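You operate a simulated robot arm through the tools that you are given. There is no shell and no other tool.

Carry out the task below with a simulated robot arm. There is one attempt and no reset: what you move stays moved.

Task
Wipe the old overspray off the board in nest C, then spray it red.
Fine: use the teal pad and put it back; spray at stop 2 and leave the slider there, one clean coat; leave the valves as set for red; the other boards stay dry; leave the latch, inserts and screens as they are. What is to be rubbed or washed off counts as gone when no trace of it is left.

It is judged by the outcome, as a careful person would: the job done as asked, and still so three seconds after it is handed in. It fails if anything else is knocked over, pushed out of place, dropped, spilled or broken.

Robot
A 7-joint arm with a two-finger parallel gripper, fixed in place. Base frame: the origin is on the floor under the middle of its stand, x ahead of it, y to its left, z up. Units: mm, degrees, N and s.
With the tool pointing down near the work surface it reaches from about 100 to 960 mm from the base axis. Its first joint turns from -166.0 to 166.0 degrees. Payload 1.57 kg.
The TCP is the grasp point between the finger pads, 30 mm short of the fingertips. In the tool frame z runs along the fingers and y along their closing line. The gripper opens to 80 mm. The fingers are 17 mm wide and 12 mm thick; the gripper's body (40 by 82 mm) begins 80 mm behind the TCP.
Orientation is told as [roll, pitch, yaw] about the base's x, y, z axes, in that order, counted from this pose: with the fingers straight down and closing along the base's y, the tool's x points along the base's -x, its y along +y and its z along -z.

Tools
- The arm moves only by the tool nudge_tool. Its argument "moves" is a list of rows, each an object (a shift or turn left out is 0, a gripper value left out holds the last) with "translation": the shift along the tool's x, y, z in mm, a list of three; "delta_rot": the turn, a rotation vector about the tool's x, y, z in degrees, a list of three; "grip": the opening, from 0 (shut) to 1 (fully open). In form: [{"translation": [x, y, z], "delta_rot": [wx, wy, wz], "grip": grip}, ...]. A call has 1 to 20 rows; each row shifts and turns the commanded pose from where the row before left it, along the tool's axes as they then stand. Rows are played at 5 a second. More than 50 mm and 8.6 degrees between two rows, or a gripper value outside its range, and nothing of the call is played. Where a pose cannot be reached the arm comes as near as it can. A force on the tool above 40 N (or 10 N above the force at the start of the call, whichever is more), or a blocked arm, ends the call early, and 0.2 s more pass. The fingers move at their own pace (about 153 mm/s each) and stop on an object; they squeeze with about 42 N. The grip force told is the motor's: it shows also when the fingers shut on nothing. Time passes only in rows, and 0.2 s behind the last, so rows that do not move let the fingers close. It gives the time, the measured TCP pose, the force on the tool (base axes), the opening and the grip force at its end, in the units of the frame above (readings bear some noise), with the torque about the TCP (base axes, N m) and any sound that the robot's microphone picked up, and new pictures: "show" is both (left out), scene, wrist or none.
- Cameras (640 x 400 px; columns grow to the right, rows downward): "scene" is fixed at [43.1, -512, 1528.9]; the picture's right is [0.49, -0.87, 0.00], its down [-0.54, -0.30, -0.79] and it looks along [0.69, 0.38, -0.62] (base axes); focal length 257 px, centre (320, 200). "wrist" rides on the gripper at [72, -7, -122] in the tool frame; the picture's right is [0.09, 1.00, 0.00], its down [-0.84, 0.08, -0.54] and it looks along [-0.54, 0.05, 0.84] (tool axes); focal length 238 px, centre (320, 200).
- locate(camera, pixels): for up to 12 pixels [column, row] of the newest picture of that camera ("zoom" is the newest enlarged one), the place [x, y, z] in the base frame of the surface seen there, good to about 2 mm, but the place of the scene camera against the robot may be out by one fixed shift of up to 25 mm in any direction. No time passes.
- inspect(camera, box): a new picture of the part [left, top, right, bottom] of that camera's present view, enlarged. No time passes.
- finish_job(): hands the job in; it is judged then, once.

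Open the gripper and draw the arm clear of the work before you hand the job in, unless the task says otherwise.

The tools are called after "Call:" as a command line: name --argument value ..., lists and objects as JSON in quotes. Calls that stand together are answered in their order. nudge_tool: Moves the arm, as the interface text tells. Its arguments: {"type":"object","properties":{"moves":{"type":"array"},"show":{"type":"string","enum":["both","scene","wrist","none"]}},"required":["moves"]} The other tools are called the same way: locate (camera, pixels) gives the place of the surface under pixels of a picture; inspect (camera, box) takes an enlarged picture of a part of a camera's view; finish_job () hands the job in.

At the start:

```text
time_s: 0.0
ee_pos: [442.7, 16.0, 1355.1]
tool_rot: [-0.1, 0.1, 0.0]
force: [-0.3, -0.4, -0.7]
moment: [-0.03, 0.01, 0.01]
opening: 80.0
finger_force: 0.0
```

scene: 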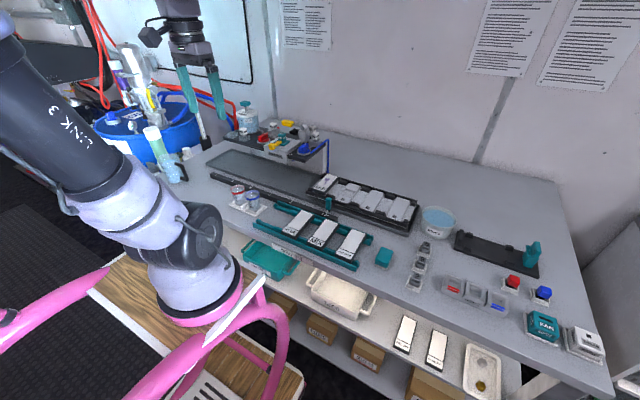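
wrist: 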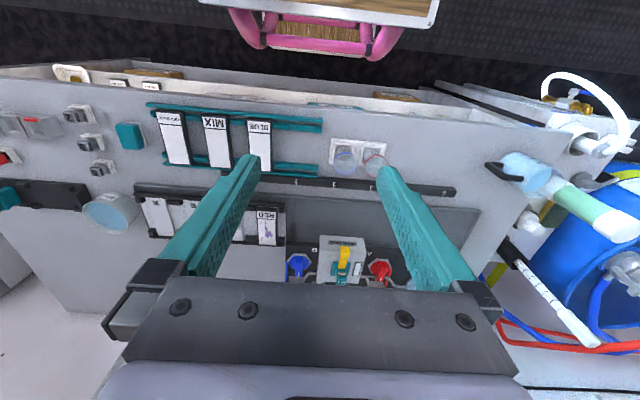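

The scene shows a bench with boards, a slider rail, valves, pads and buttons. I'll enlarge several parts of the view to read labels before moving.

Call:
inspect --camera "scene" --box '[200, 90, 340, 180]'

Call:
inspect --camera "scene" --box '[220, 160, 420, 290]'

Call:
inspect --camera "scene" --box '[370, 190, 620, 370]'

Call:
inspect --camera "scene" --box '[270, 0, 640, 100]'

Call:
inspect --camera "wrist" --box '[120, 90, 500, 300]'

```text
4.44 times, centred on (270, 135) of scene
```

zoom: 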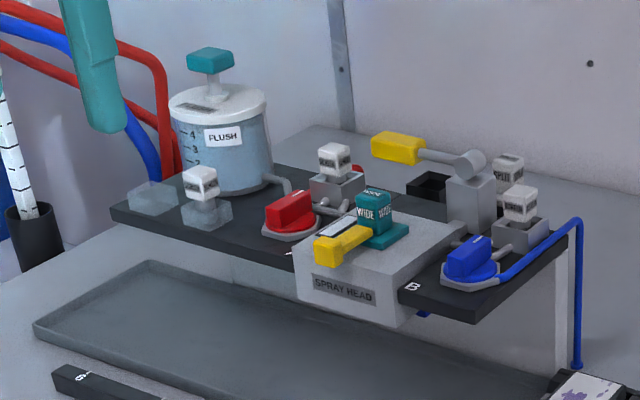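

```text
3.08 times, centred on (320, 225) of scene
```

zoom: 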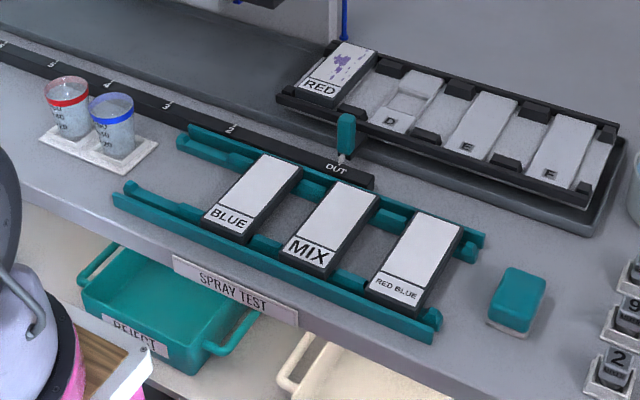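

```text
2.22 times, centred on (495, 280) of scene
```

zoom: 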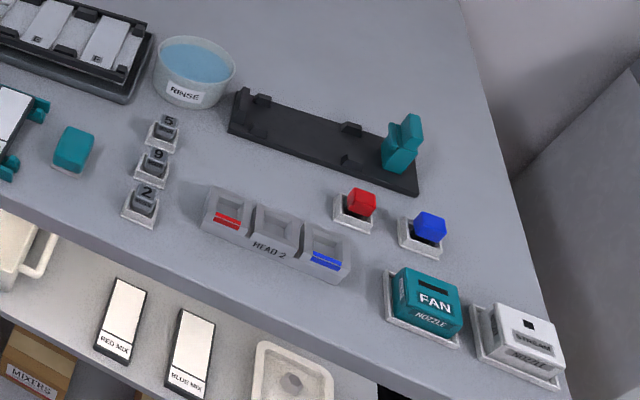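

```text
1.73 times, centred on (455, 50) of scene
```

zoom: 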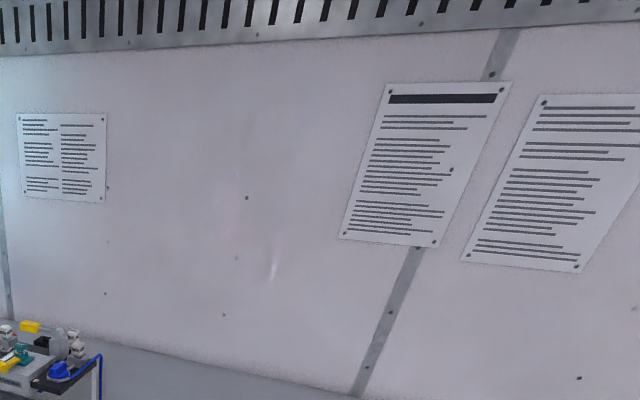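

```text
1.68 times, centred on (310, 195) of wrist
```

zoom: 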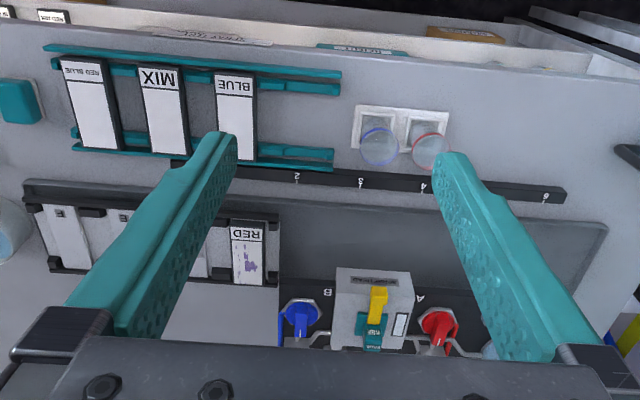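

I need closer views of the spray head, slider and nests. First I'll locate key features through the scene camera and the wrist camera so I can compare their offset.

Call:
locate --camera "scene" --pixels '[[328, 203], [384, 257], [325, 183], [238, 190], [253, 198], [270, 155], [275, 143], [305, 149], [263, 138], [285, 124], [438, 222], [330, 150]]'

Call:
locate --camera "wrist" --pixels '[[131, 136], [345, 158], [375, 162], [267, 235], [297, 265], [345, 255], [380, 268], [110, 215], [170, 118], [260, 123], [297, 182], [380, 186]]'

Call:
inspect --camera "scene" --box '[225, 95, 335, 165]'

Call:
inspect --camera "scene" --box '[300, 160, 430, 240]'

Call:
inspect --camera "wrist" --box '[270, 220, 420, 300]'

```text
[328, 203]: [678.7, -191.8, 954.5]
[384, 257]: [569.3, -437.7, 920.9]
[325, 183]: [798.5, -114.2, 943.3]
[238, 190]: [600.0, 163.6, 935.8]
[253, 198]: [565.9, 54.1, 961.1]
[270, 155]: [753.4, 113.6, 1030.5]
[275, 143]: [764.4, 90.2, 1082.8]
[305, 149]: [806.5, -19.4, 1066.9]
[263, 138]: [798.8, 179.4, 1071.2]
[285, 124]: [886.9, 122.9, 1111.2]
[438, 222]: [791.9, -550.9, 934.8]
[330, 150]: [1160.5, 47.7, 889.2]
```

```text
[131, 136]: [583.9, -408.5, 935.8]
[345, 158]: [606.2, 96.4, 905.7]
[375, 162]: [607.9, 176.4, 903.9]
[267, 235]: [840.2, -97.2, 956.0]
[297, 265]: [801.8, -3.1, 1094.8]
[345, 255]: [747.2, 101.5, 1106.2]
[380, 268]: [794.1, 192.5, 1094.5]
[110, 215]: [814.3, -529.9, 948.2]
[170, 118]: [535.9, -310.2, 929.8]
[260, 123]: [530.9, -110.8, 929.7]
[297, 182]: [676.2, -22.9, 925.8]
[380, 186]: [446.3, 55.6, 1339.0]
```

```text
5.71 times, centred on (280, 130) of scene
```

zoom: 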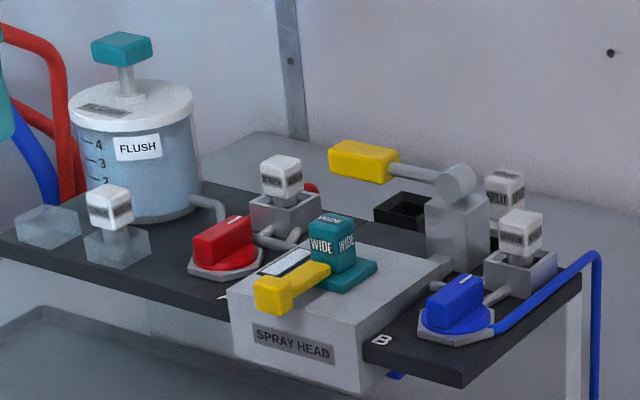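

```text
4.92 times, centred on (365, 200) of scene
```

zoom: 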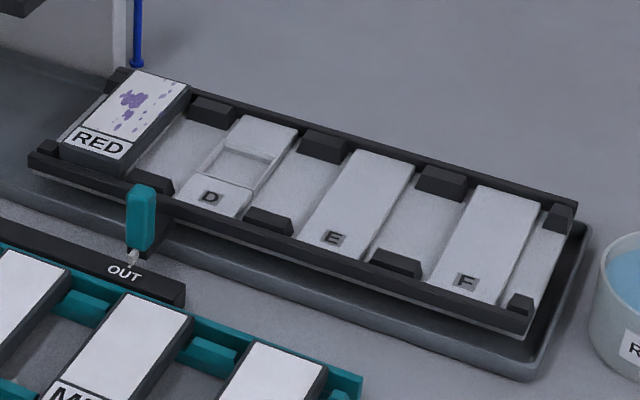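

```text
4.27 times, centred on (345, 260) of wrist
```

zoom: 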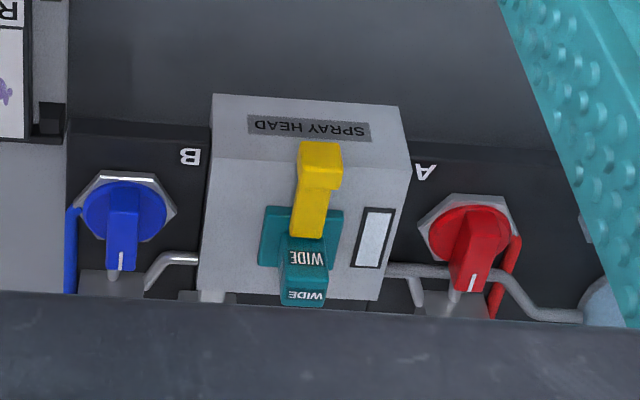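

The carriage (nests C–F) stands at "OUT" and its teal handle is at about scene (328,203); the spray head has a yellow latch/lever and a WIDE insert. I'll move the wrist camera nearer to the spray head to read labels and see how valves and trigger stand.

Call:
nudge_tool --moves '[{"translation": [-40, 25, 10]}, {"translation": [-40, 25, 10]}, {"translation": [-40, 25, 10]}, {"translation": [0, 0, 0]}]' --show "both"

```text
time_s: 1.0
ee_pos: [562.0, 92.3, 1326.2]
tool_rot: [0.0, 0.0, 0.0]
force: [-0.3, 0.1, -0.6]
moment: [-0.02, -0.03, 0.03]
opening: 79.7
finger_force: 0.0
```

scene: 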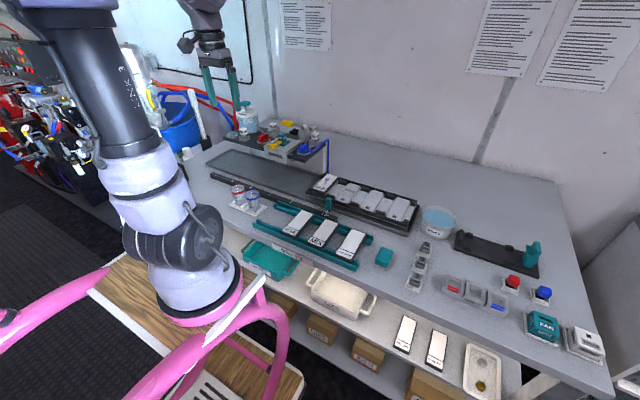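
wrist: 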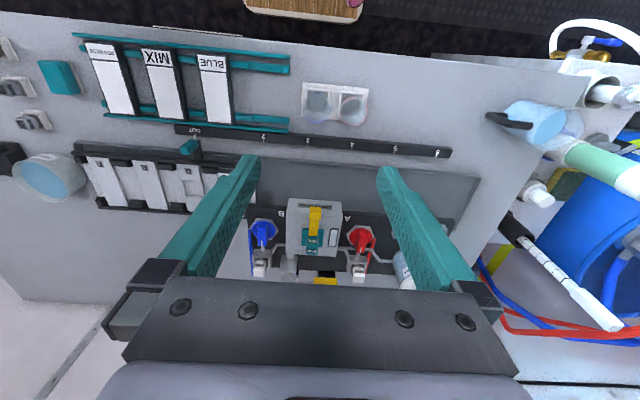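

Now the rail (OUT, 2–6) and the spray head are visible in the wrist view. I'll enlarge both.

Call:
inspect --camera "wrist" --box '[240, 190, 420, 300]'

Call:
inspect --camera "wrist" --box '[60, 110, 300, 230]'

Call:
inspect --camera "wrist" --box '[240, 70, 480, 200]'

Call:
locate --camera "wrist" --pixels '[[195, 135], [262, 139], [307, 142], [352, 147], [395, 150], [437, 153], [190, 145], [315, 205], [262, 232], [361, 240], [315, 237], [60, 77]]'

Call:
inspect --camera "scene" --box '[225, 95, 335, 165]'

```text
3.56 times, centred on (330, 245) of wrist
```

zoom: 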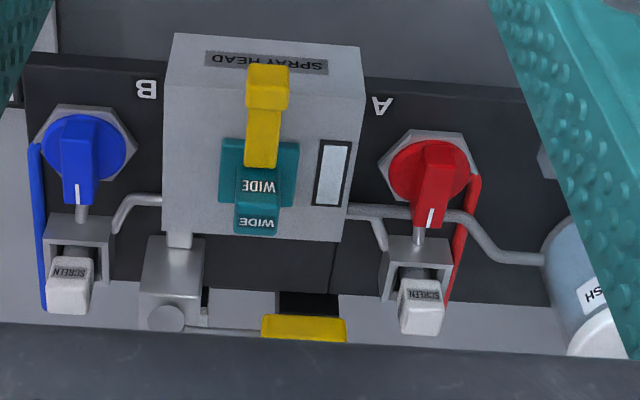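

```text
2.67 times, centred on (180, 170) of wrist
```

zoom: 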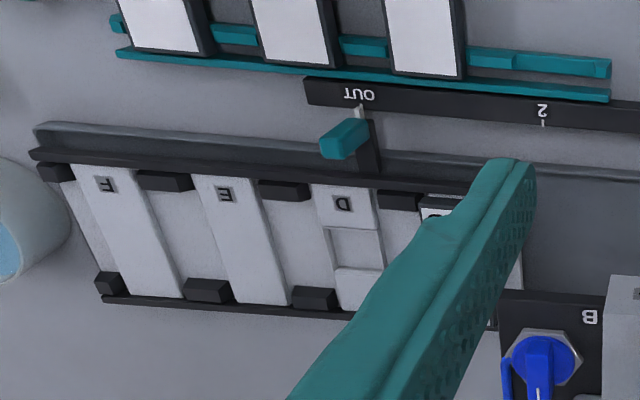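

```text
2.67 times, centred on (360, 135) of wrist
```

zoom: 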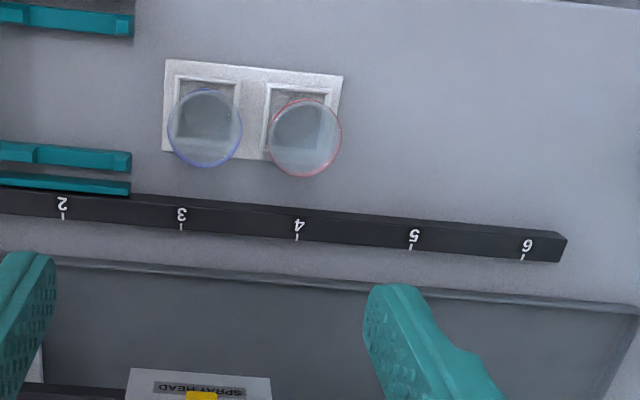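

```text
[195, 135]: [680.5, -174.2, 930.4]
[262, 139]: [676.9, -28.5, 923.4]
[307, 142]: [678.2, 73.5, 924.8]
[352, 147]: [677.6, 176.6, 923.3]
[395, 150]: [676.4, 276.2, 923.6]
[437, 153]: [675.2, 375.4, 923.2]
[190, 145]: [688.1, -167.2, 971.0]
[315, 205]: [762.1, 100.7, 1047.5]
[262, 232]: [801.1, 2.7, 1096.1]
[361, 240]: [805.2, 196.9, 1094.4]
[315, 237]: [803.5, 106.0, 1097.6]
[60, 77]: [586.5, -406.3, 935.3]
```

```text
5.71 times, centred on (280, 130) of scene
```

zoom: 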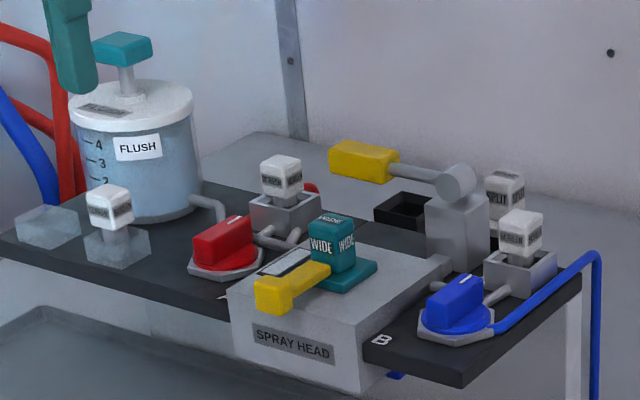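

Both valves' white marks point to the rear (+x), with SCREEN blocks behind them, and the pump lever (yellow) is behind the head. I'll locate nest letters and carriage details for the slider geometry.

Call:
locate --camera "wrist" --pixels '[[188.6, 171.1], [144.4, 167.4], [99, 164], [222, 175], [189, 147], [194, 155], [285, 200], [345, 200], [316, 232], [316, 245], [205, 164], [340, 238]]'

Call:
locate --camera "scene" --pixels '[[323, 189], [333, 182], [345, 201], [375, 209], [405, 217], [326, 197], [384, 251], [287, 223], [323, 232], [349, 242], [302, 147], [265, 135]]'

```text
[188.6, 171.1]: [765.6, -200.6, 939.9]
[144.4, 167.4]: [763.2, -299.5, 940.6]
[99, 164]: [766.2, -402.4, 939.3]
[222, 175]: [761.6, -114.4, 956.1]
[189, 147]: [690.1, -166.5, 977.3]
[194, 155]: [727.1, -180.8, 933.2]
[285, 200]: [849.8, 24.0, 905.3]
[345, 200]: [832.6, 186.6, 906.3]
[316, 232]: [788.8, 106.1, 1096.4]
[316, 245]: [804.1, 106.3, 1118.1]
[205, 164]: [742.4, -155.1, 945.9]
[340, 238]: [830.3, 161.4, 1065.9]
```

```text
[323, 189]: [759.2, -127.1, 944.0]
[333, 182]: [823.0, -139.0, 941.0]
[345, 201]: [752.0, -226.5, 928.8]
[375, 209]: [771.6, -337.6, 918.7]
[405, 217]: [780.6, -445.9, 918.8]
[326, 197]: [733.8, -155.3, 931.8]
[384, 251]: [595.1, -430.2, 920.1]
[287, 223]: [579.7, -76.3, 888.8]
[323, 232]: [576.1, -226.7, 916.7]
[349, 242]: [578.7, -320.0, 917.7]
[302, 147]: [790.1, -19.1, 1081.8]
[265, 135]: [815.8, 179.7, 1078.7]
```

Scale is clear: nests pitch ~101 mm, C ≈ y −100, and stop 2 shift ≈ +146. Now a tighter look at the valves, sight glass and lever.

Call:
inspect --camera "wrist" --box '[245, 210, 295, 241]'

Call:
inspect --camera "wrist" --box '[335, 215, 385, 246]'

Call:
inspect --camera "scene" --box '[252, 125, 292, 150]'

Call:
inspect --camera "scene" --box '[280, 115, 330, 160]'

```text
12.80 times, centred on (270, 226) of wrist
```

zoom: 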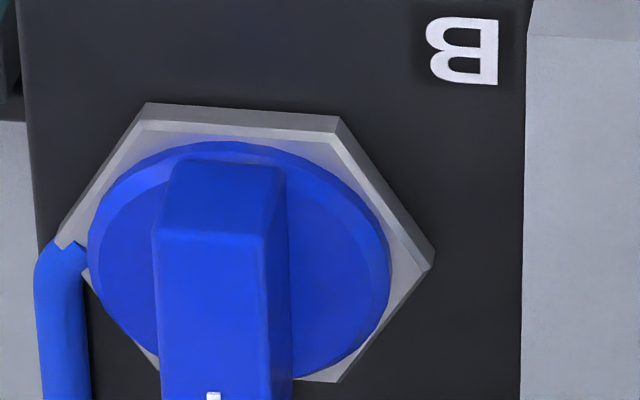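

```text
12.80 times, centred on (360, 230) of wrist
```

zoom: 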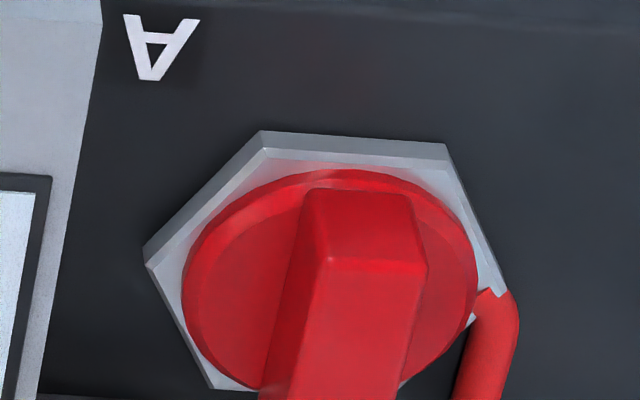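

```text
16.00 times, centred on (272, 138) of scene
```

zoom: 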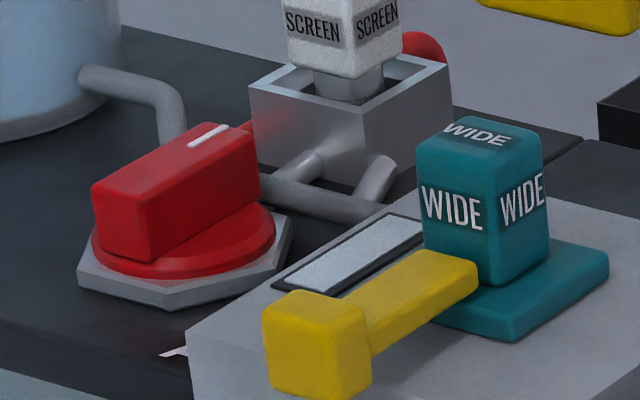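

```text
8.89 times, centred on (305, 138) of scene
```

zoom: 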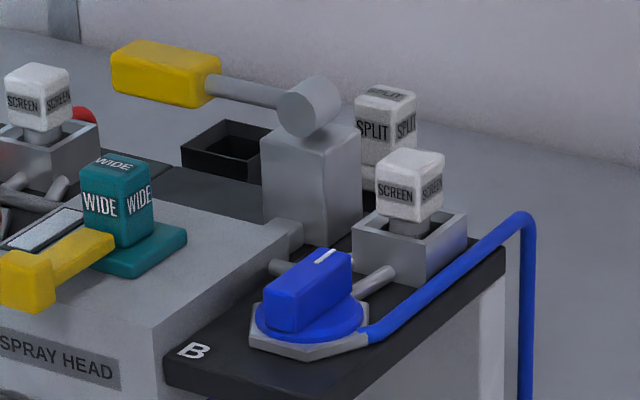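

Both knobs' marks point along the outlet pipe toward the screens; the sight glass is pale; the lever is at the rear with SPLIT spare insert beside it. I'll leave these for later, and move over to look at the teal pad (wrist ≈ (586,−407)) and the nest C board.

Call:
nudge_tool --moves '[{"translation": [8, -41, 12]}, {"translation": [8, -41, 12]}, {"translation": [8, -41, 12]}, {"translation": [8, -41, 12]}, {"translation": [8, -41, 12]}, {"translation": [8, -41, 12]}, {"translation": [8, -41, 12]}, {"translation": [8, -41, 12]}, {"translation": [8, -41, 12]}, {"translation": [8, -41, 12]}, {"translation": [8, -41, 12]}, {"translation": [5, -41, 12]}, {"translation": [0, 0, 0]}]' --show "both"

```text
time_s: 3.8
ee_pos: [467.3, -400.1, 1181.5]
tool_rot: [0.0, 0.0, 0.0]
force: [0.1, 0.0, -0.5]
moment: [0.0, 0.0, 0.0]
opening: 80.1
finger_force: 0.0
```

scene: 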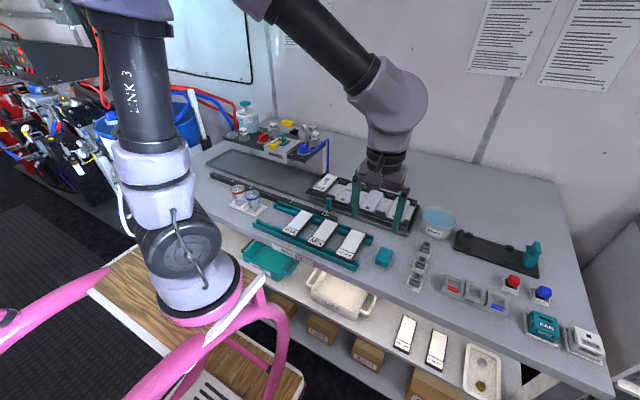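
wrist: 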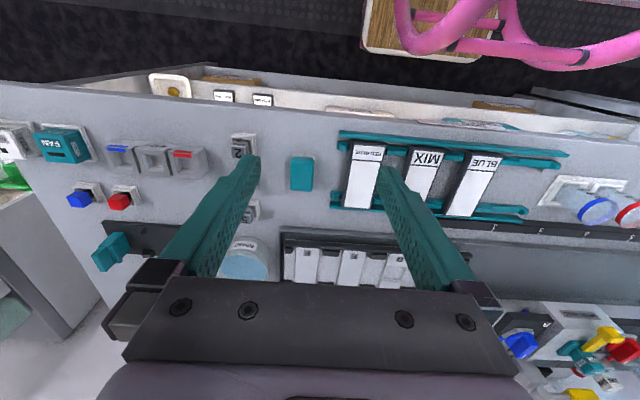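

The pad is at wrist (302,173). I'll enlarge it and get its edges.

Call:
inspect --camera "wrist" --box '[270, 145, 334, 185]'

Call:
inspect --camera "wrist" --box '[260, 215, 420, 300]'

Call:
inspect --camera "wrist" --box '[0, 100, 290, 281]'

Call:
inspect --camera "scene" --box '[365, 240, 405, 275]'

```text
10.00 times, centred on (302, 165) of wrist
```

zoom: 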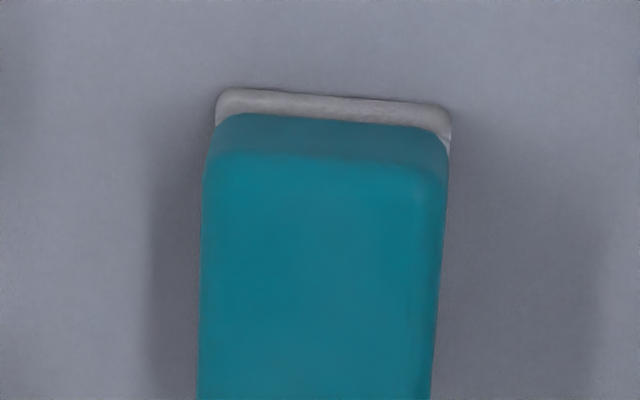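

```text
4.00 times, centred on (340, 258) of wrist
```

zoom: 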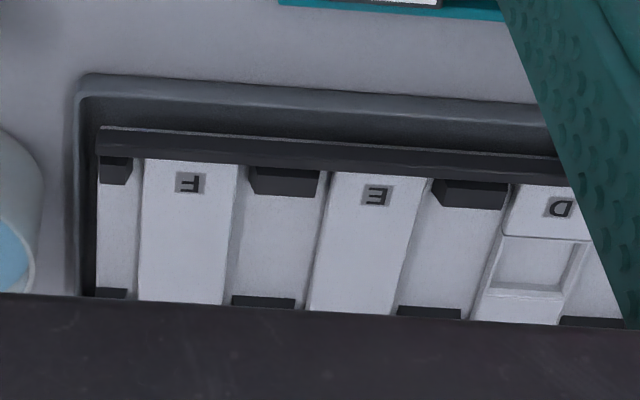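

```text
2.21 times, centred on (145, 190) of wrist
```

zoom: 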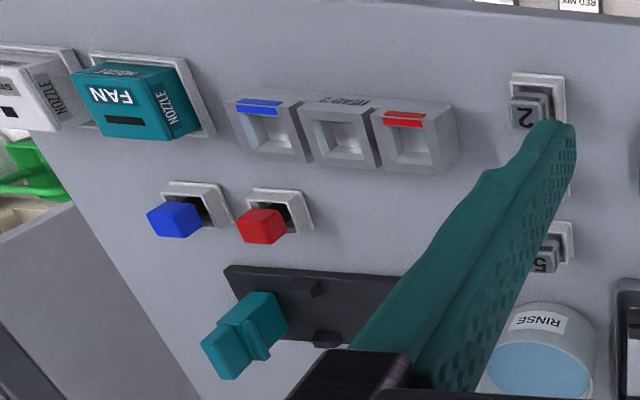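

```text
11.43 times, centred on (385, 258) of scene
```

zoom: 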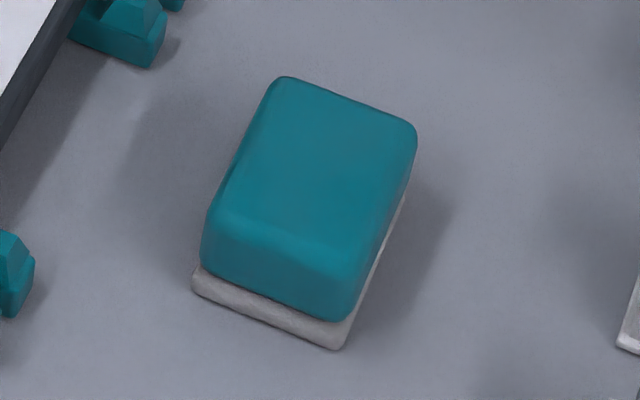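

The pad is a teal block on a pale felt/base layer. I'll locate its edges and the nearby table.

Call:
locate --camera "wrist" --pixels '[[293, 162], [312, 163], [302, 170], [302, 180], [293, 188], [311, 188], [302, 189], [291.8, 155.2], [314.5, 156.3], [302, 155], [285, 175], [325, 175]]'

Call:
inspect --camera "wrist" --box '[270, 155, 334, 195]'

```text
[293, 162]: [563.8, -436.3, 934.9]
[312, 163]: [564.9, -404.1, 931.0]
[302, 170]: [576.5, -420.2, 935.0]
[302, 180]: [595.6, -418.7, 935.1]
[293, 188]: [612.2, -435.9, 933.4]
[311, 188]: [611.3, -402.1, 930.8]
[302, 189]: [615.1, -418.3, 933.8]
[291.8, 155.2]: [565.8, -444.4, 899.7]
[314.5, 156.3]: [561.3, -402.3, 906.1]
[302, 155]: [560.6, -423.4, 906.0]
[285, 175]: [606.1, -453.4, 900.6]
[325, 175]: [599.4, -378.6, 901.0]
```

```text
10.00 times, centred on (302, 175) of wrist
```

zoom: 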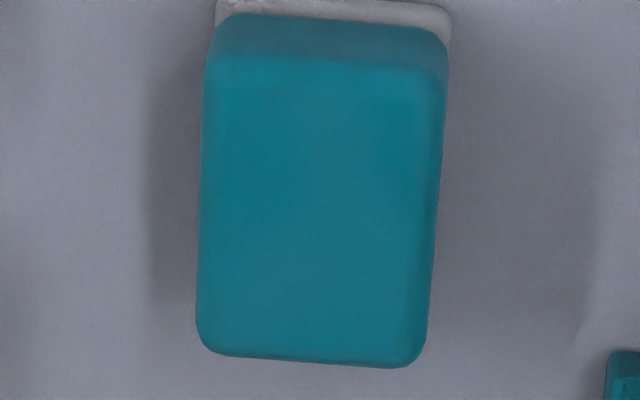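

Pad: top z≈935, centre about (589,−421), ~40 mm wide in y and ~58 mm long in x; table z≈900.5. I'll move above it at a safe height and check alignment.

Call:
nudge_tool --moves '[{"translation": [-24.4, -4.2, 32], "grip": 0.8}, {"translation": [-24.4, -4.2, 32]}, {"translation": [-24.4, -4.2, 32]}, {"translation": [-24.4, -4.2, 32]}, {"translation": [-24.1, -4.2, 32]}, {"translation": [0, 0, 0]}]' --show "both"

```text
time_s: 5.2
ee_pos: [587.5, -422.2, 1021.1]
tool_rot: [0.1, 0.0, 0.1]
force: [-0.3, -0.6, 0.3]
moment: [0.0, -0.03, 0.02]
opening: 63.9
finger_force: 0.0
```

scene: 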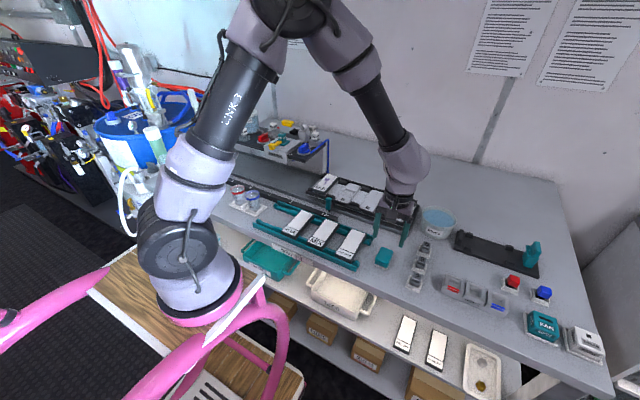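
wrist: 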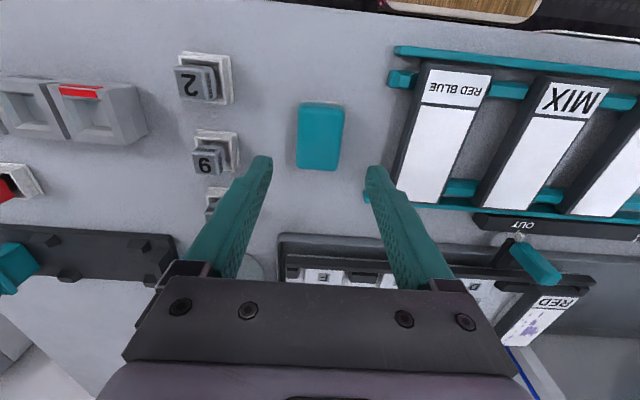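

The pad is at wrist (320,137), between the fingertips. I'll re-measure its centre from this closer view.

Call:
locate --camera "wrist" --pixels '[[303, 115], [338, 118], [320, 137], [300, 160], [337, 162], [320, 110], [320, 166], [299, 137], [342, 139], [333, 103], [280, 140], [360, 140]]'

Call:
inspect --camera "wrist" --box '[272, 90, 368, 180]'

Call:
inspect --camera "wrist" --box '[440, 210, 640, 400]'

```text
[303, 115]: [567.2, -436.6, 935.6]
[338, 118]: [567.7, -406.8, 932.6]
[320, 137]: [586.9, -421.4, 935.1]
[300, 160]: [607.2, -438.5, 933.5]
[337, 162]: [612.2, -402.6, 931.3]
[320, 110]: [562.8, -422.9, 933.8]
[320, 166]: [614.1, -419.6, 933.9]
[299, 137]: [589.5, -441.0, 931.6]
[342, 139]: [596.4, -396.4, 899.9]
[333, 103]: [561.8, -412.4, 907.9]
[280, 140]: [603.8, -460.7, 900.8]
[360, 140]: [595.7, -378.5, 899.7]
```

```text
4.44 times, centred on (320, 135) of wrist
```

zoom: 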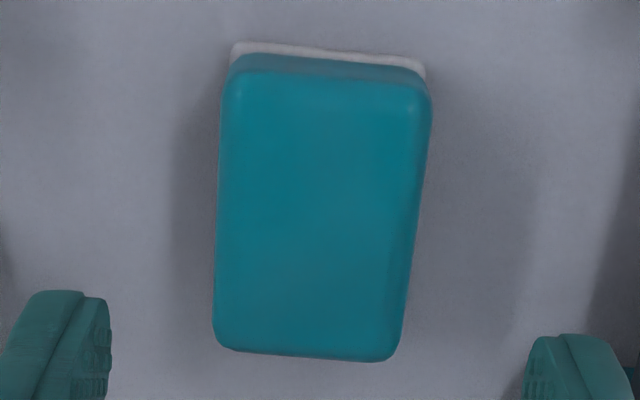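

```text
2.11 times, centred on (540, 305) of wrist
```

zoom: 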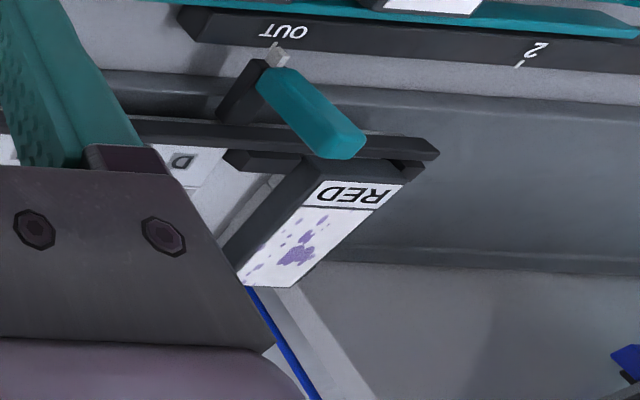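

Pad centre confirmed at about (588,−421). I descend so the fingertips end at z≈920 and close on it.

Call:
nudge_tool --moves '[{"translation": [0, 0, 25]}, {"translation": [0, 0, 25]}, {"translation": [-0.5, 1, 21]}, {"translation": [0, 0, 0]}, {"grip": 0.0}, {"grip": 0.0}, {"grip": 0.0}]' --show "both"

```text
time_s: 6.8
ee_pos: [590.6, -419.1, 951.3]
tool_rot: [0.0, 0.1, 0.0]
force: [1.0, 0.1, -0.1]
moment: [0.01, -0.02, -0.01]
opening: 40.8
finger_force: 42.0
```

scene: 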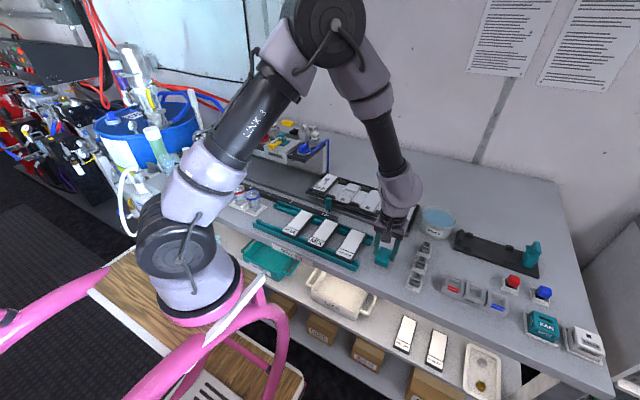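
wrist: 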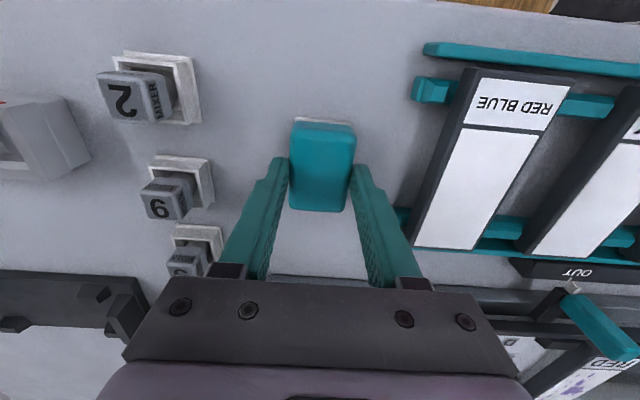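

Gripped at 40.8 mm. I lift 60 mm and check that the pale layer comes up with the pad.

Call:
nudge_tool --moves '[{"translation": [0, 0, -15]}, {"translation": [0, 0, -25]}, {"translation": [0, 0, -30]}, {"translation": [0, 0, 0]}]' --show "both"

Call:
inspect --camera "scene" --box '[355, 220, 425, 280]'

Call:
inspect --camera "wrist" --box '[250, 80, 390, 240]'

```text
time_s: 7.8
ee_pos: [588.5, -420.7, 1021.0]
tool_rot: [0.0, -0.1, -0.1]
force: [-0.2, 0.3, -1.2]
moment: [-0.02, -0.01, 0.02]
opening: 40.9
finger_force: 42.0
```

scene: 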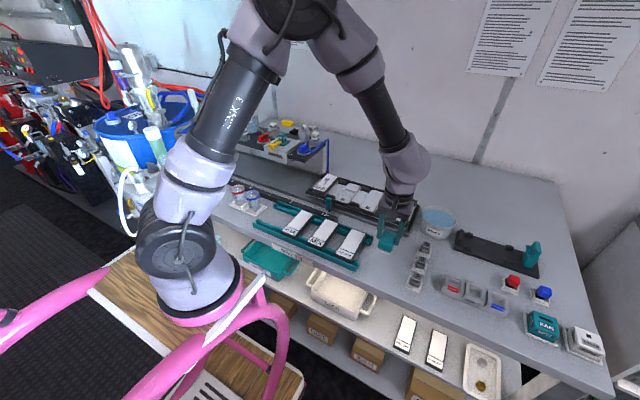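
wrist: 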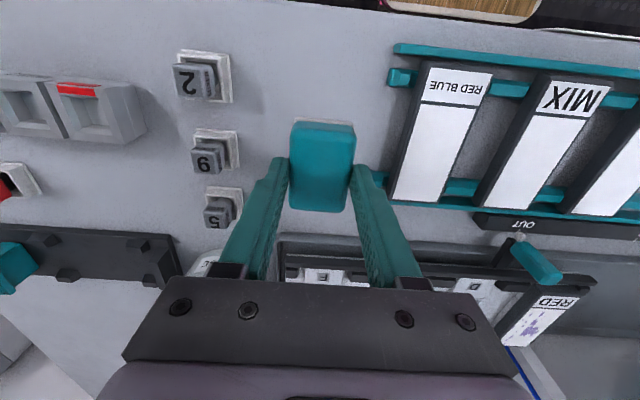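

```text
6.67 times, centred on (390, 250) of scene
```

zoom: 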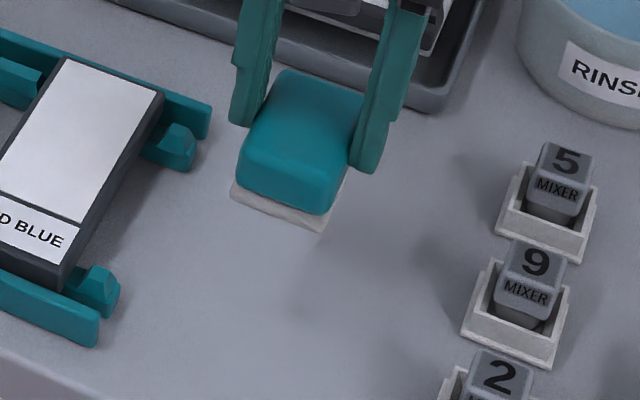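

```text
2.50 times, centred on (320, 160) of wrist
```

zoom: 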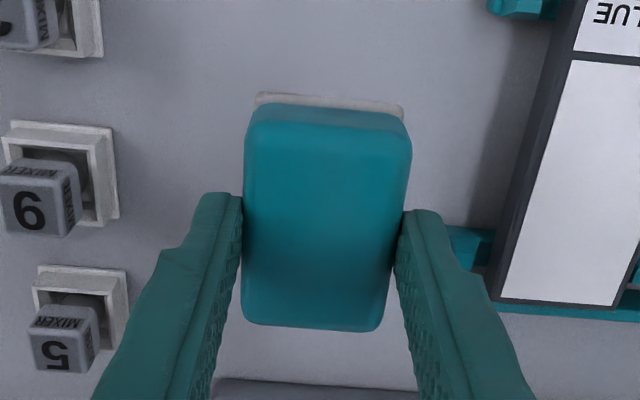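

The felt layer is part of the pad (bottom = TCP −50). I now move up and over toward nest C to look at the board and its overspray.

Call:
nudge_tool --moves '[{"translation": [0, 0, -40]}, {"translation": [-6.5, 40, -8]}, {"translation": [-6.5, 40, -8]}, {"translation": [-6.5, 40, -8]}, {"translation": [-6.5, 40, -8]}, {"translation": [-6.5, 40, -8]}, {"translation": [-6.5, 40, -8]}, {"translation": [-6.5, 40, -8]}, {"translation": [-6.5, 40, -4]}, {"translation": [0, 0, 0]}]' --show "both"

```text
time_s: 10.0
ee_pos: [642.7, -101.4, 1120.7]
tool_rot: [0.0, 0.0, -0.1]
force: [0.2, -0.6, 0.2]
moment: [0.02, 0.01, -0.02]
opening: 40.8
finger_force: 41.9
```

scene: 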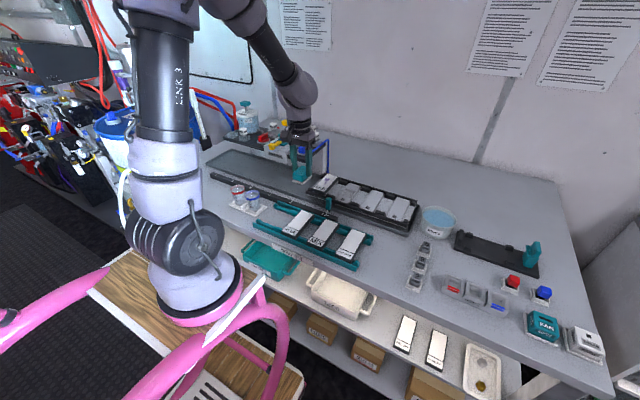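
wrist: 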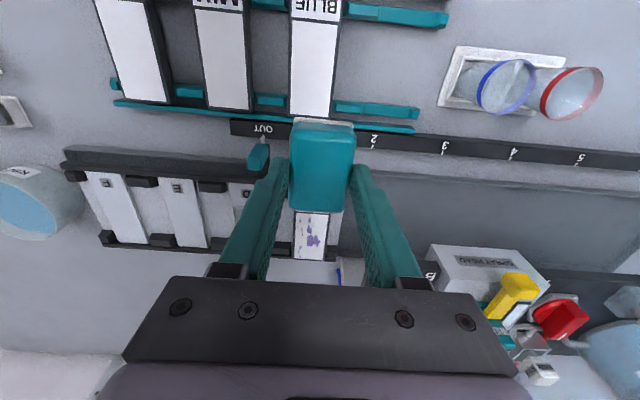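

The board with purple spots is at wrist (312,235), right below the held pad. I'll enlarge and locate it, as well as from the scene.

Call:
inspect --camera "wrist" --box '[285, 205, 345, 265]'

Call:
locate --camera "wrist" --pixels '[[296, 218], [329, 218], [312, 216], [296, 256], [325, 258], [310, 256], [312, 240], [300, 225], [336, 230], [268, 141], [374, 138], [256, 157]]'

Call:
inspect --camera "scene" --box '[295, 160, 365, 210]'

```text
6.67 times, centred on (315, 235) of wrist
```

zoom: 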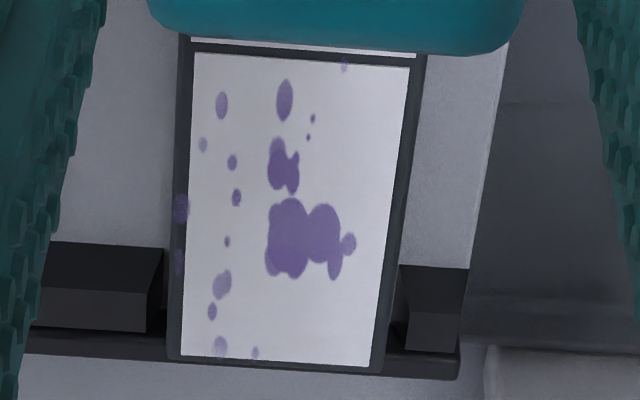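

```text
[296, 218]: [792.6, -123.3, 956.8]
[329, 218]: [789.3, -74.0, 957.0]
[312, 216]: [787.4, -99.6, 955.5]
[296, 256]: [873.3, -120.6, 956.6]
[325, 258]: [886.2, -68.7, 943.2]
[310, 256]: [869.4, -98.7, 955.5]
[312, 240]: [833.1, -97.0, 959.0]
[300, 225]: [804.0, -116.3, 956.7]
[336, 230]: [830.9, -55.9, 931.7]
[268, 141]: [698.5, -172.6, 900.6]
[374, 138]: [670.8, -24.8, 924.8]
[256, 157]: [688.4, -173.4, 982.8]
```

```text
8.00 times, centred on (330, 185) of scene
```

zoom: 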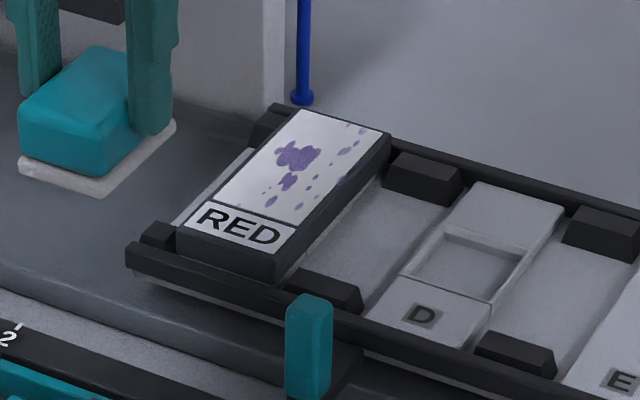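

Spots span the white face (x≈788–873) and also touch the left dark frame edge (y≈−124). I'll check heights of the nest posts and the blue hose/platform next to the board for clearance.

Call:
locate --camera "wrist" --pixels '[[282, 244], [332.3, 247.75], [339, 265], [342, 275], [430, 262], [345, 262], [432, 275], [293.8, 236], [289, 215], [220, 184], [330, 225], [440, 250]]'

Call:
inspect --camera "wrist" --box '[300, 200, 480, 300]'

Call:
locate --camera "scene" --pixels '[[328, 141], [327, 150], [327, 160], [327, 171], [320, 144], [312, 150], [303, 160], [298, 155], [335, 178], [323, 189]]'

```text
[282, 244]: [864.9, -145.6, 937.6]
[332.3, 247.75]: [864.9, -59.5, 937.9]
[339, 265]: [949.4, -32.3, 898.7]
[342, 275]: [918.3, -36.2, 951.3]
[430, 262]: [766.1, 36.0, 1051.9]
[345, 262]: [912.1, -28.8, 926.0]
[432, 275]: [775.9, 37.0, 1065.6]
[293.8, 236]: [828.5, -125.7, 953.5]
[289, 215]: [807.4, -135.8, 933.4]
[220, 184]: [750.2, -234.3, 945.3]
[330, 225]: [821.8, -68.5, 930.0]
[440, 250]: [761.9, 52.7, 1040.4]
```

```text
3.56 times, centred on (390, 250) of wrist
```

zoom: 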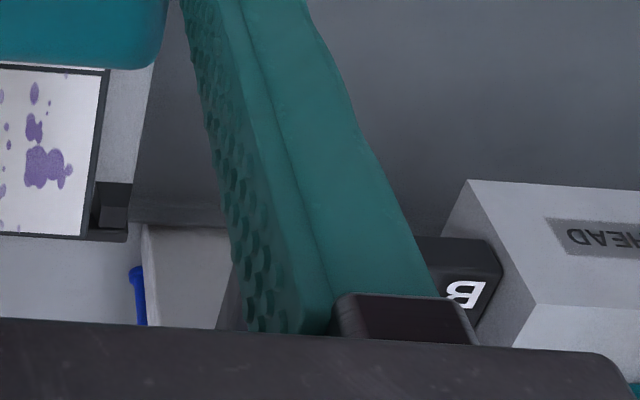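

```text
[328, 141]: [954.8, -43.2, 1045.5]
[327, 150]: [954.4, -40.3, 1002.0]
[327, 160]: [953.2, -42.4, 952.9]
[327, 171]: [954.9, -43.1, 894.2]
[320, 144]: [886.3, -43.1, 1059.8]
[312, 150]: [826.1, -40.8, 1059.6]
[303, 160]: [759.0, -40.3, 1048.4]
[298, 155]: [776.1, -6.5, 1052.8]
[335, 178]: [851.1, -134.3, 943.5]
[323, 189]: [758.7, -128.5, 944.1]
```

Posts are at z≈938–946, below the board's top (≈956.5), and the hose/platform edge is at y≈−20, so there's clearance. I move the pad over the board and lower it to just above contact.

Call:
nudge_tool --moves '[{"translation": [-40, 0.75, 5]}, {"translation": [-40, 0.75, 5]}, {"translation": [-40, 0.75, 5]}, {"translation": [-41, 0.75, 5]}, {"translation": [0, 0, 30]}, {"translation": [0, 0, 30]}, {"translation": [0, 0, 20]}, {"translation": [0, 0, 8]}, {"translation": [0, 0, 0]}]' --show "both"

Call:
inspect --camera "scene" --box '[275, 130, 365, 210]'

```text
time_s: 12.0
ee_pos: [803.4, -97.8, 1013.3]
tool_rot: [0.0, 0.0, 0.0]
force: [-0.2, 0.5, 0.4]
moment: [-0.01, -0.01, 0.0]
opening: 41.0
finger_force: 42.4
```

scene: 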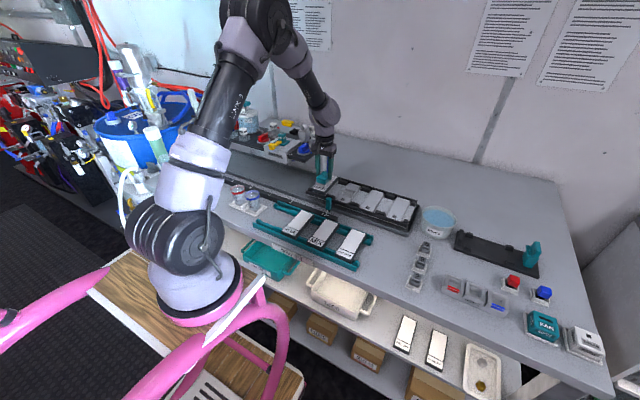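
wrist: 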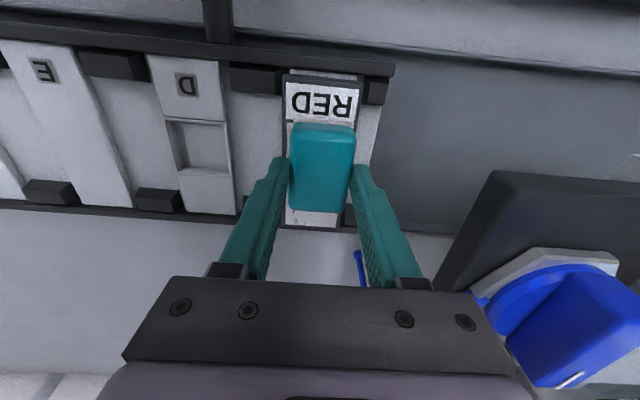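

```text
5.00 times, centred on (320, 170) of scene
```

zoom: 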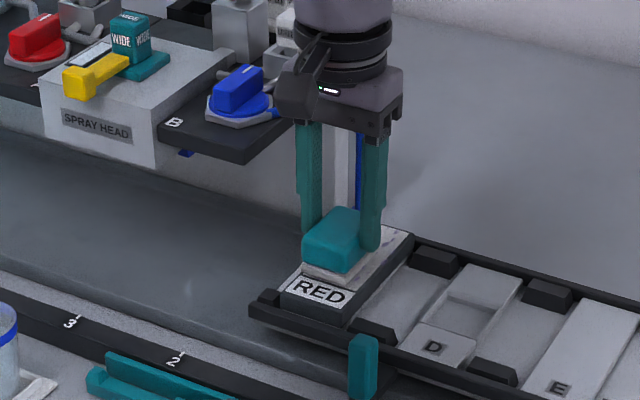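

The pad hovers ~5 mm over the board, aligned. I lower slowly toward contact watching the force.

Call:
nudge_tool --moves '[{"translation": [0, 0, 2]}, {"translation": [0, 0, 1.5]}, {"translation": [0, 0, 1.5]}, {"translation": [0, 0, 1]}, {"translation": [0, 0, 0]}]' --show "none"

```text
time_s: 13.2
ee_pos: [804.3, -97.8, 1005.8]
tool_rot: [0.0, 0.1, 0.0]
force: [-0.1, -0.2, -0.5]
moment: [0.01, -0.02, 0.0]
opening: 40.8
finger_force: 41.7
```

No contact yet at TCP z≈1005.9. I continue down in 1 mm steps.

Call:
nudge_tool --moves '[{"translation": [0, 0, 1]}, {"translation": [0, 0, 1]}, {"translation": [0, 0, 0]}]' --show "none"

```text
time_s: 14.0
ee_pos: [804.1, -96.9, 1005.5]
tool_rot: [0.0, -0.1, 0.0]
force: [-1.6, -0.5, 18.7]
moment: [0.02, 0.26, -0.02]
opening: 40.7
finger_force: 41.6
```

Contact at 18.7 N. I ease off slightly and do one slow stroke to the rear and back along x (the board is bounded by the nest), checking force.

Call:
nudge_tool --moves '[{"translation": [0, 0, -0.4]}, {"translation": [-9, 0, 0]}, {"translation": [-9, 0, 0]}, {"translation": [-9, 0, 0]}, {"translation": [-9, 0, 0]}, {"translation": [-9, 0, 0]}, {"translation": [0, 0, 0]}]' --show "both"

Call:
inspect --camera "scene" --box '[275, 130, 365, 210]'

```text
time_s: 15.6
ee_pos: [848.7, -96.9, 1005.5]
tool_rot: [0.0, -0.1, 0.0]
force: [-2.6, 0.4, 18.0]
moment: [-0.02, 0.21, -0.01]
opening: 40.5
finger_force: 41.8
```

scene: 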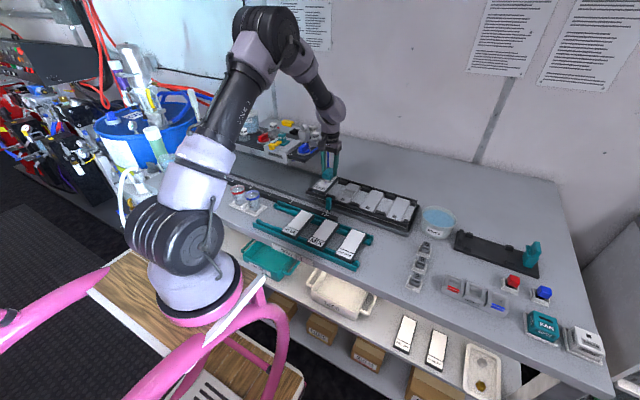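
wrist: 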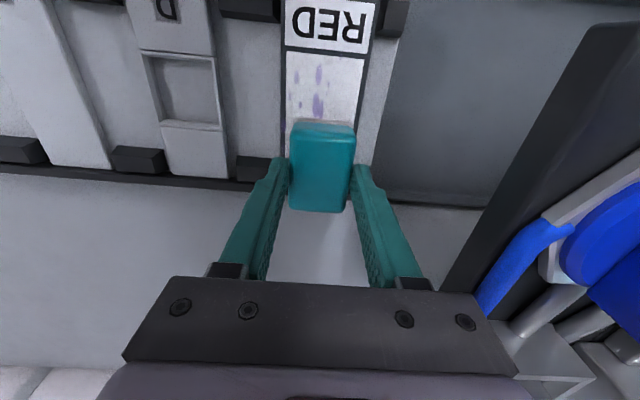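

```text
5.00 times, centred on (320, 170) of scene
```

zoom: 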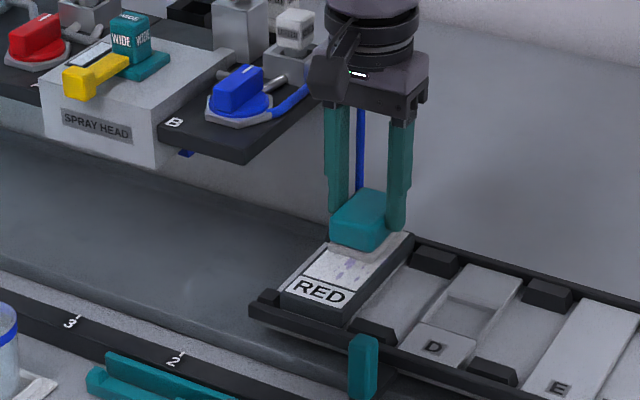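

The stroke worked without moving anything. I look at the wiped part to see whether the dry wipe removes the spots.

Call:
inspect --camera "wrist" --box '[270, 40, 380, 130]'

```text
4.44 times, centred on (325, 85) of wrist
```

zoom: 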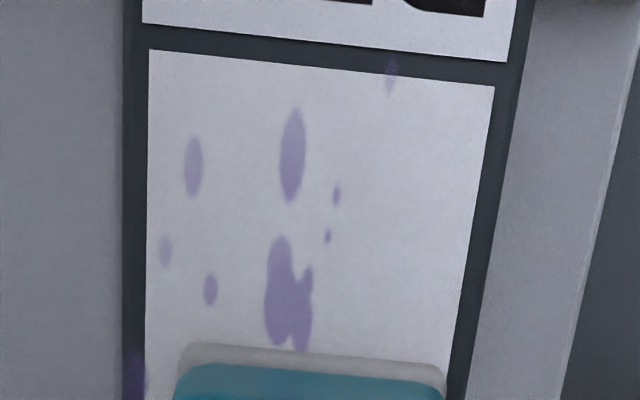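

The spots fade with the dry pad, so I continue stroking the centre lane back and forth.

Call:
nudge_tool --moves '[{"translation": [10, 0, 0]}, {"translation": [10, 0, 0]}, {"translation": [10, 0, 0]}, {"translation": [10, 0, 0]}, {"translation": [10, 0, 0]}, {"translation": [-10, 0, 0]}, {"translation": [-10, 0, 0]}, {"translation": [-10, 0, 0]}, {"translation": [-10, 0, 0]}, {"translation": [-10, 0, 0]}, {"translation": [10, 0, 0]}, {"translation": [10, 0, 0]}, {"translation": [10, 0, 0]}, {"translation": [10, 0, 0]}, {"translation": [10, 0, 0]}, {"translation": [0, 0, -6]}, {"translation": [0, 0, 0]}]' --show "wrist"

```text
time_s: 19.2
ee_pos: [796.9, -97.6, 1010.0]
tool_rot: [0.0, 0.2, 0.1]
force: [0.4, -0.4, -0.3]
moment: [0.0, 0.01, 0.03]
opening: 40.8
finger_force: 42.1
```

wrist: 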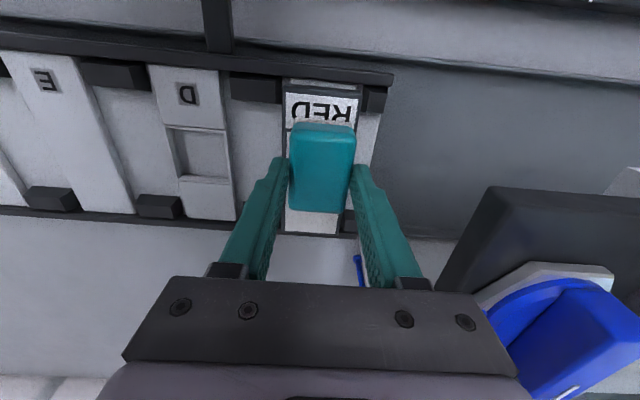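

Pad lifted 6 mm. Next lane: shift to y≈−109 to cover the left edge of the board, lower and stroke.

Call:
nudge_tool --moves '[{"translation": [0, -11, 0]}, {"translation": [0, 0, 3.5]}, {"translation": [0, 0, 2.5]}, {"translation": [-10.5, 0, 0]}, {"translation": [-10.5, 0, 0]}, {"translation": [-10.5, 0, 0]}, {"translation": [-10.5, 0, 0]}, {"translation": [-10.5, 0, 0]}, {"translation": [10.5, 0, 0]}, {"translation": [10.5, 0, 0]}, {"translation": [10.5, 0, 0]}, {"translation": [10.5, 0, 0]}, {"translation": [10.5, 0, 0]}, {"translation": [-10.5, 0, 0]}, {"translation": [-10.5, 0, 0]}, {"translation": [-10.5, 0, 0]}, {"translation": [-10.5, 0, 0]}, {"translation": [-10.5, 0, 0]}, {"translation": [0, 0, 0]}]' --show "wrist"

Call:
inspect --camera "wrist" --box '[270, 30, 380, 130]'

```text
time_s: 23.2
ee_pos: [850.3, -109.7, 1004.7]
tool_rot: [0.0, 0.0, -0.1]
force: [-4.3, -0.5, 15.9]
moment: [-0.02, 0.18, 0.03]
opening: 41.0
finger_force: 42.3
```

wrist: 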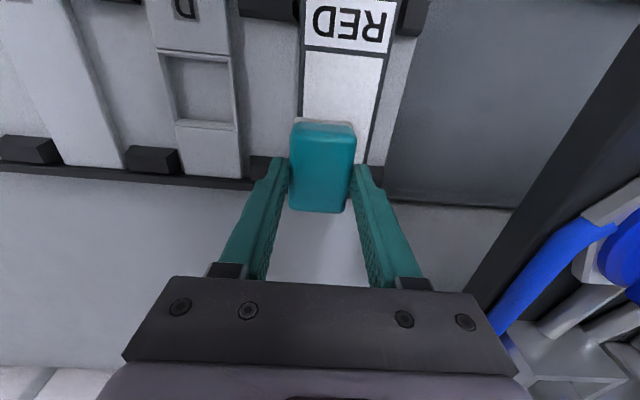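

```text
4.00 times, centred on (325, 80) of wrist
```

zoom: 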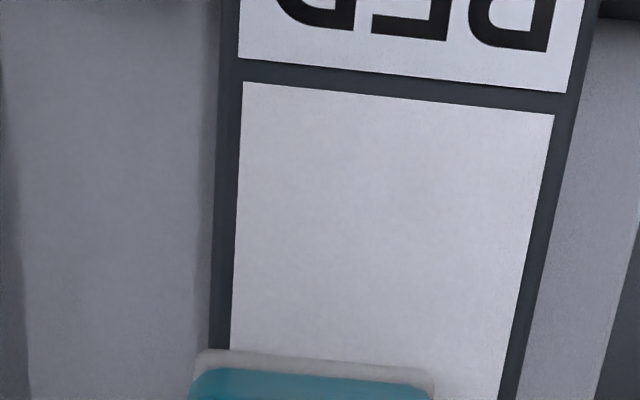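

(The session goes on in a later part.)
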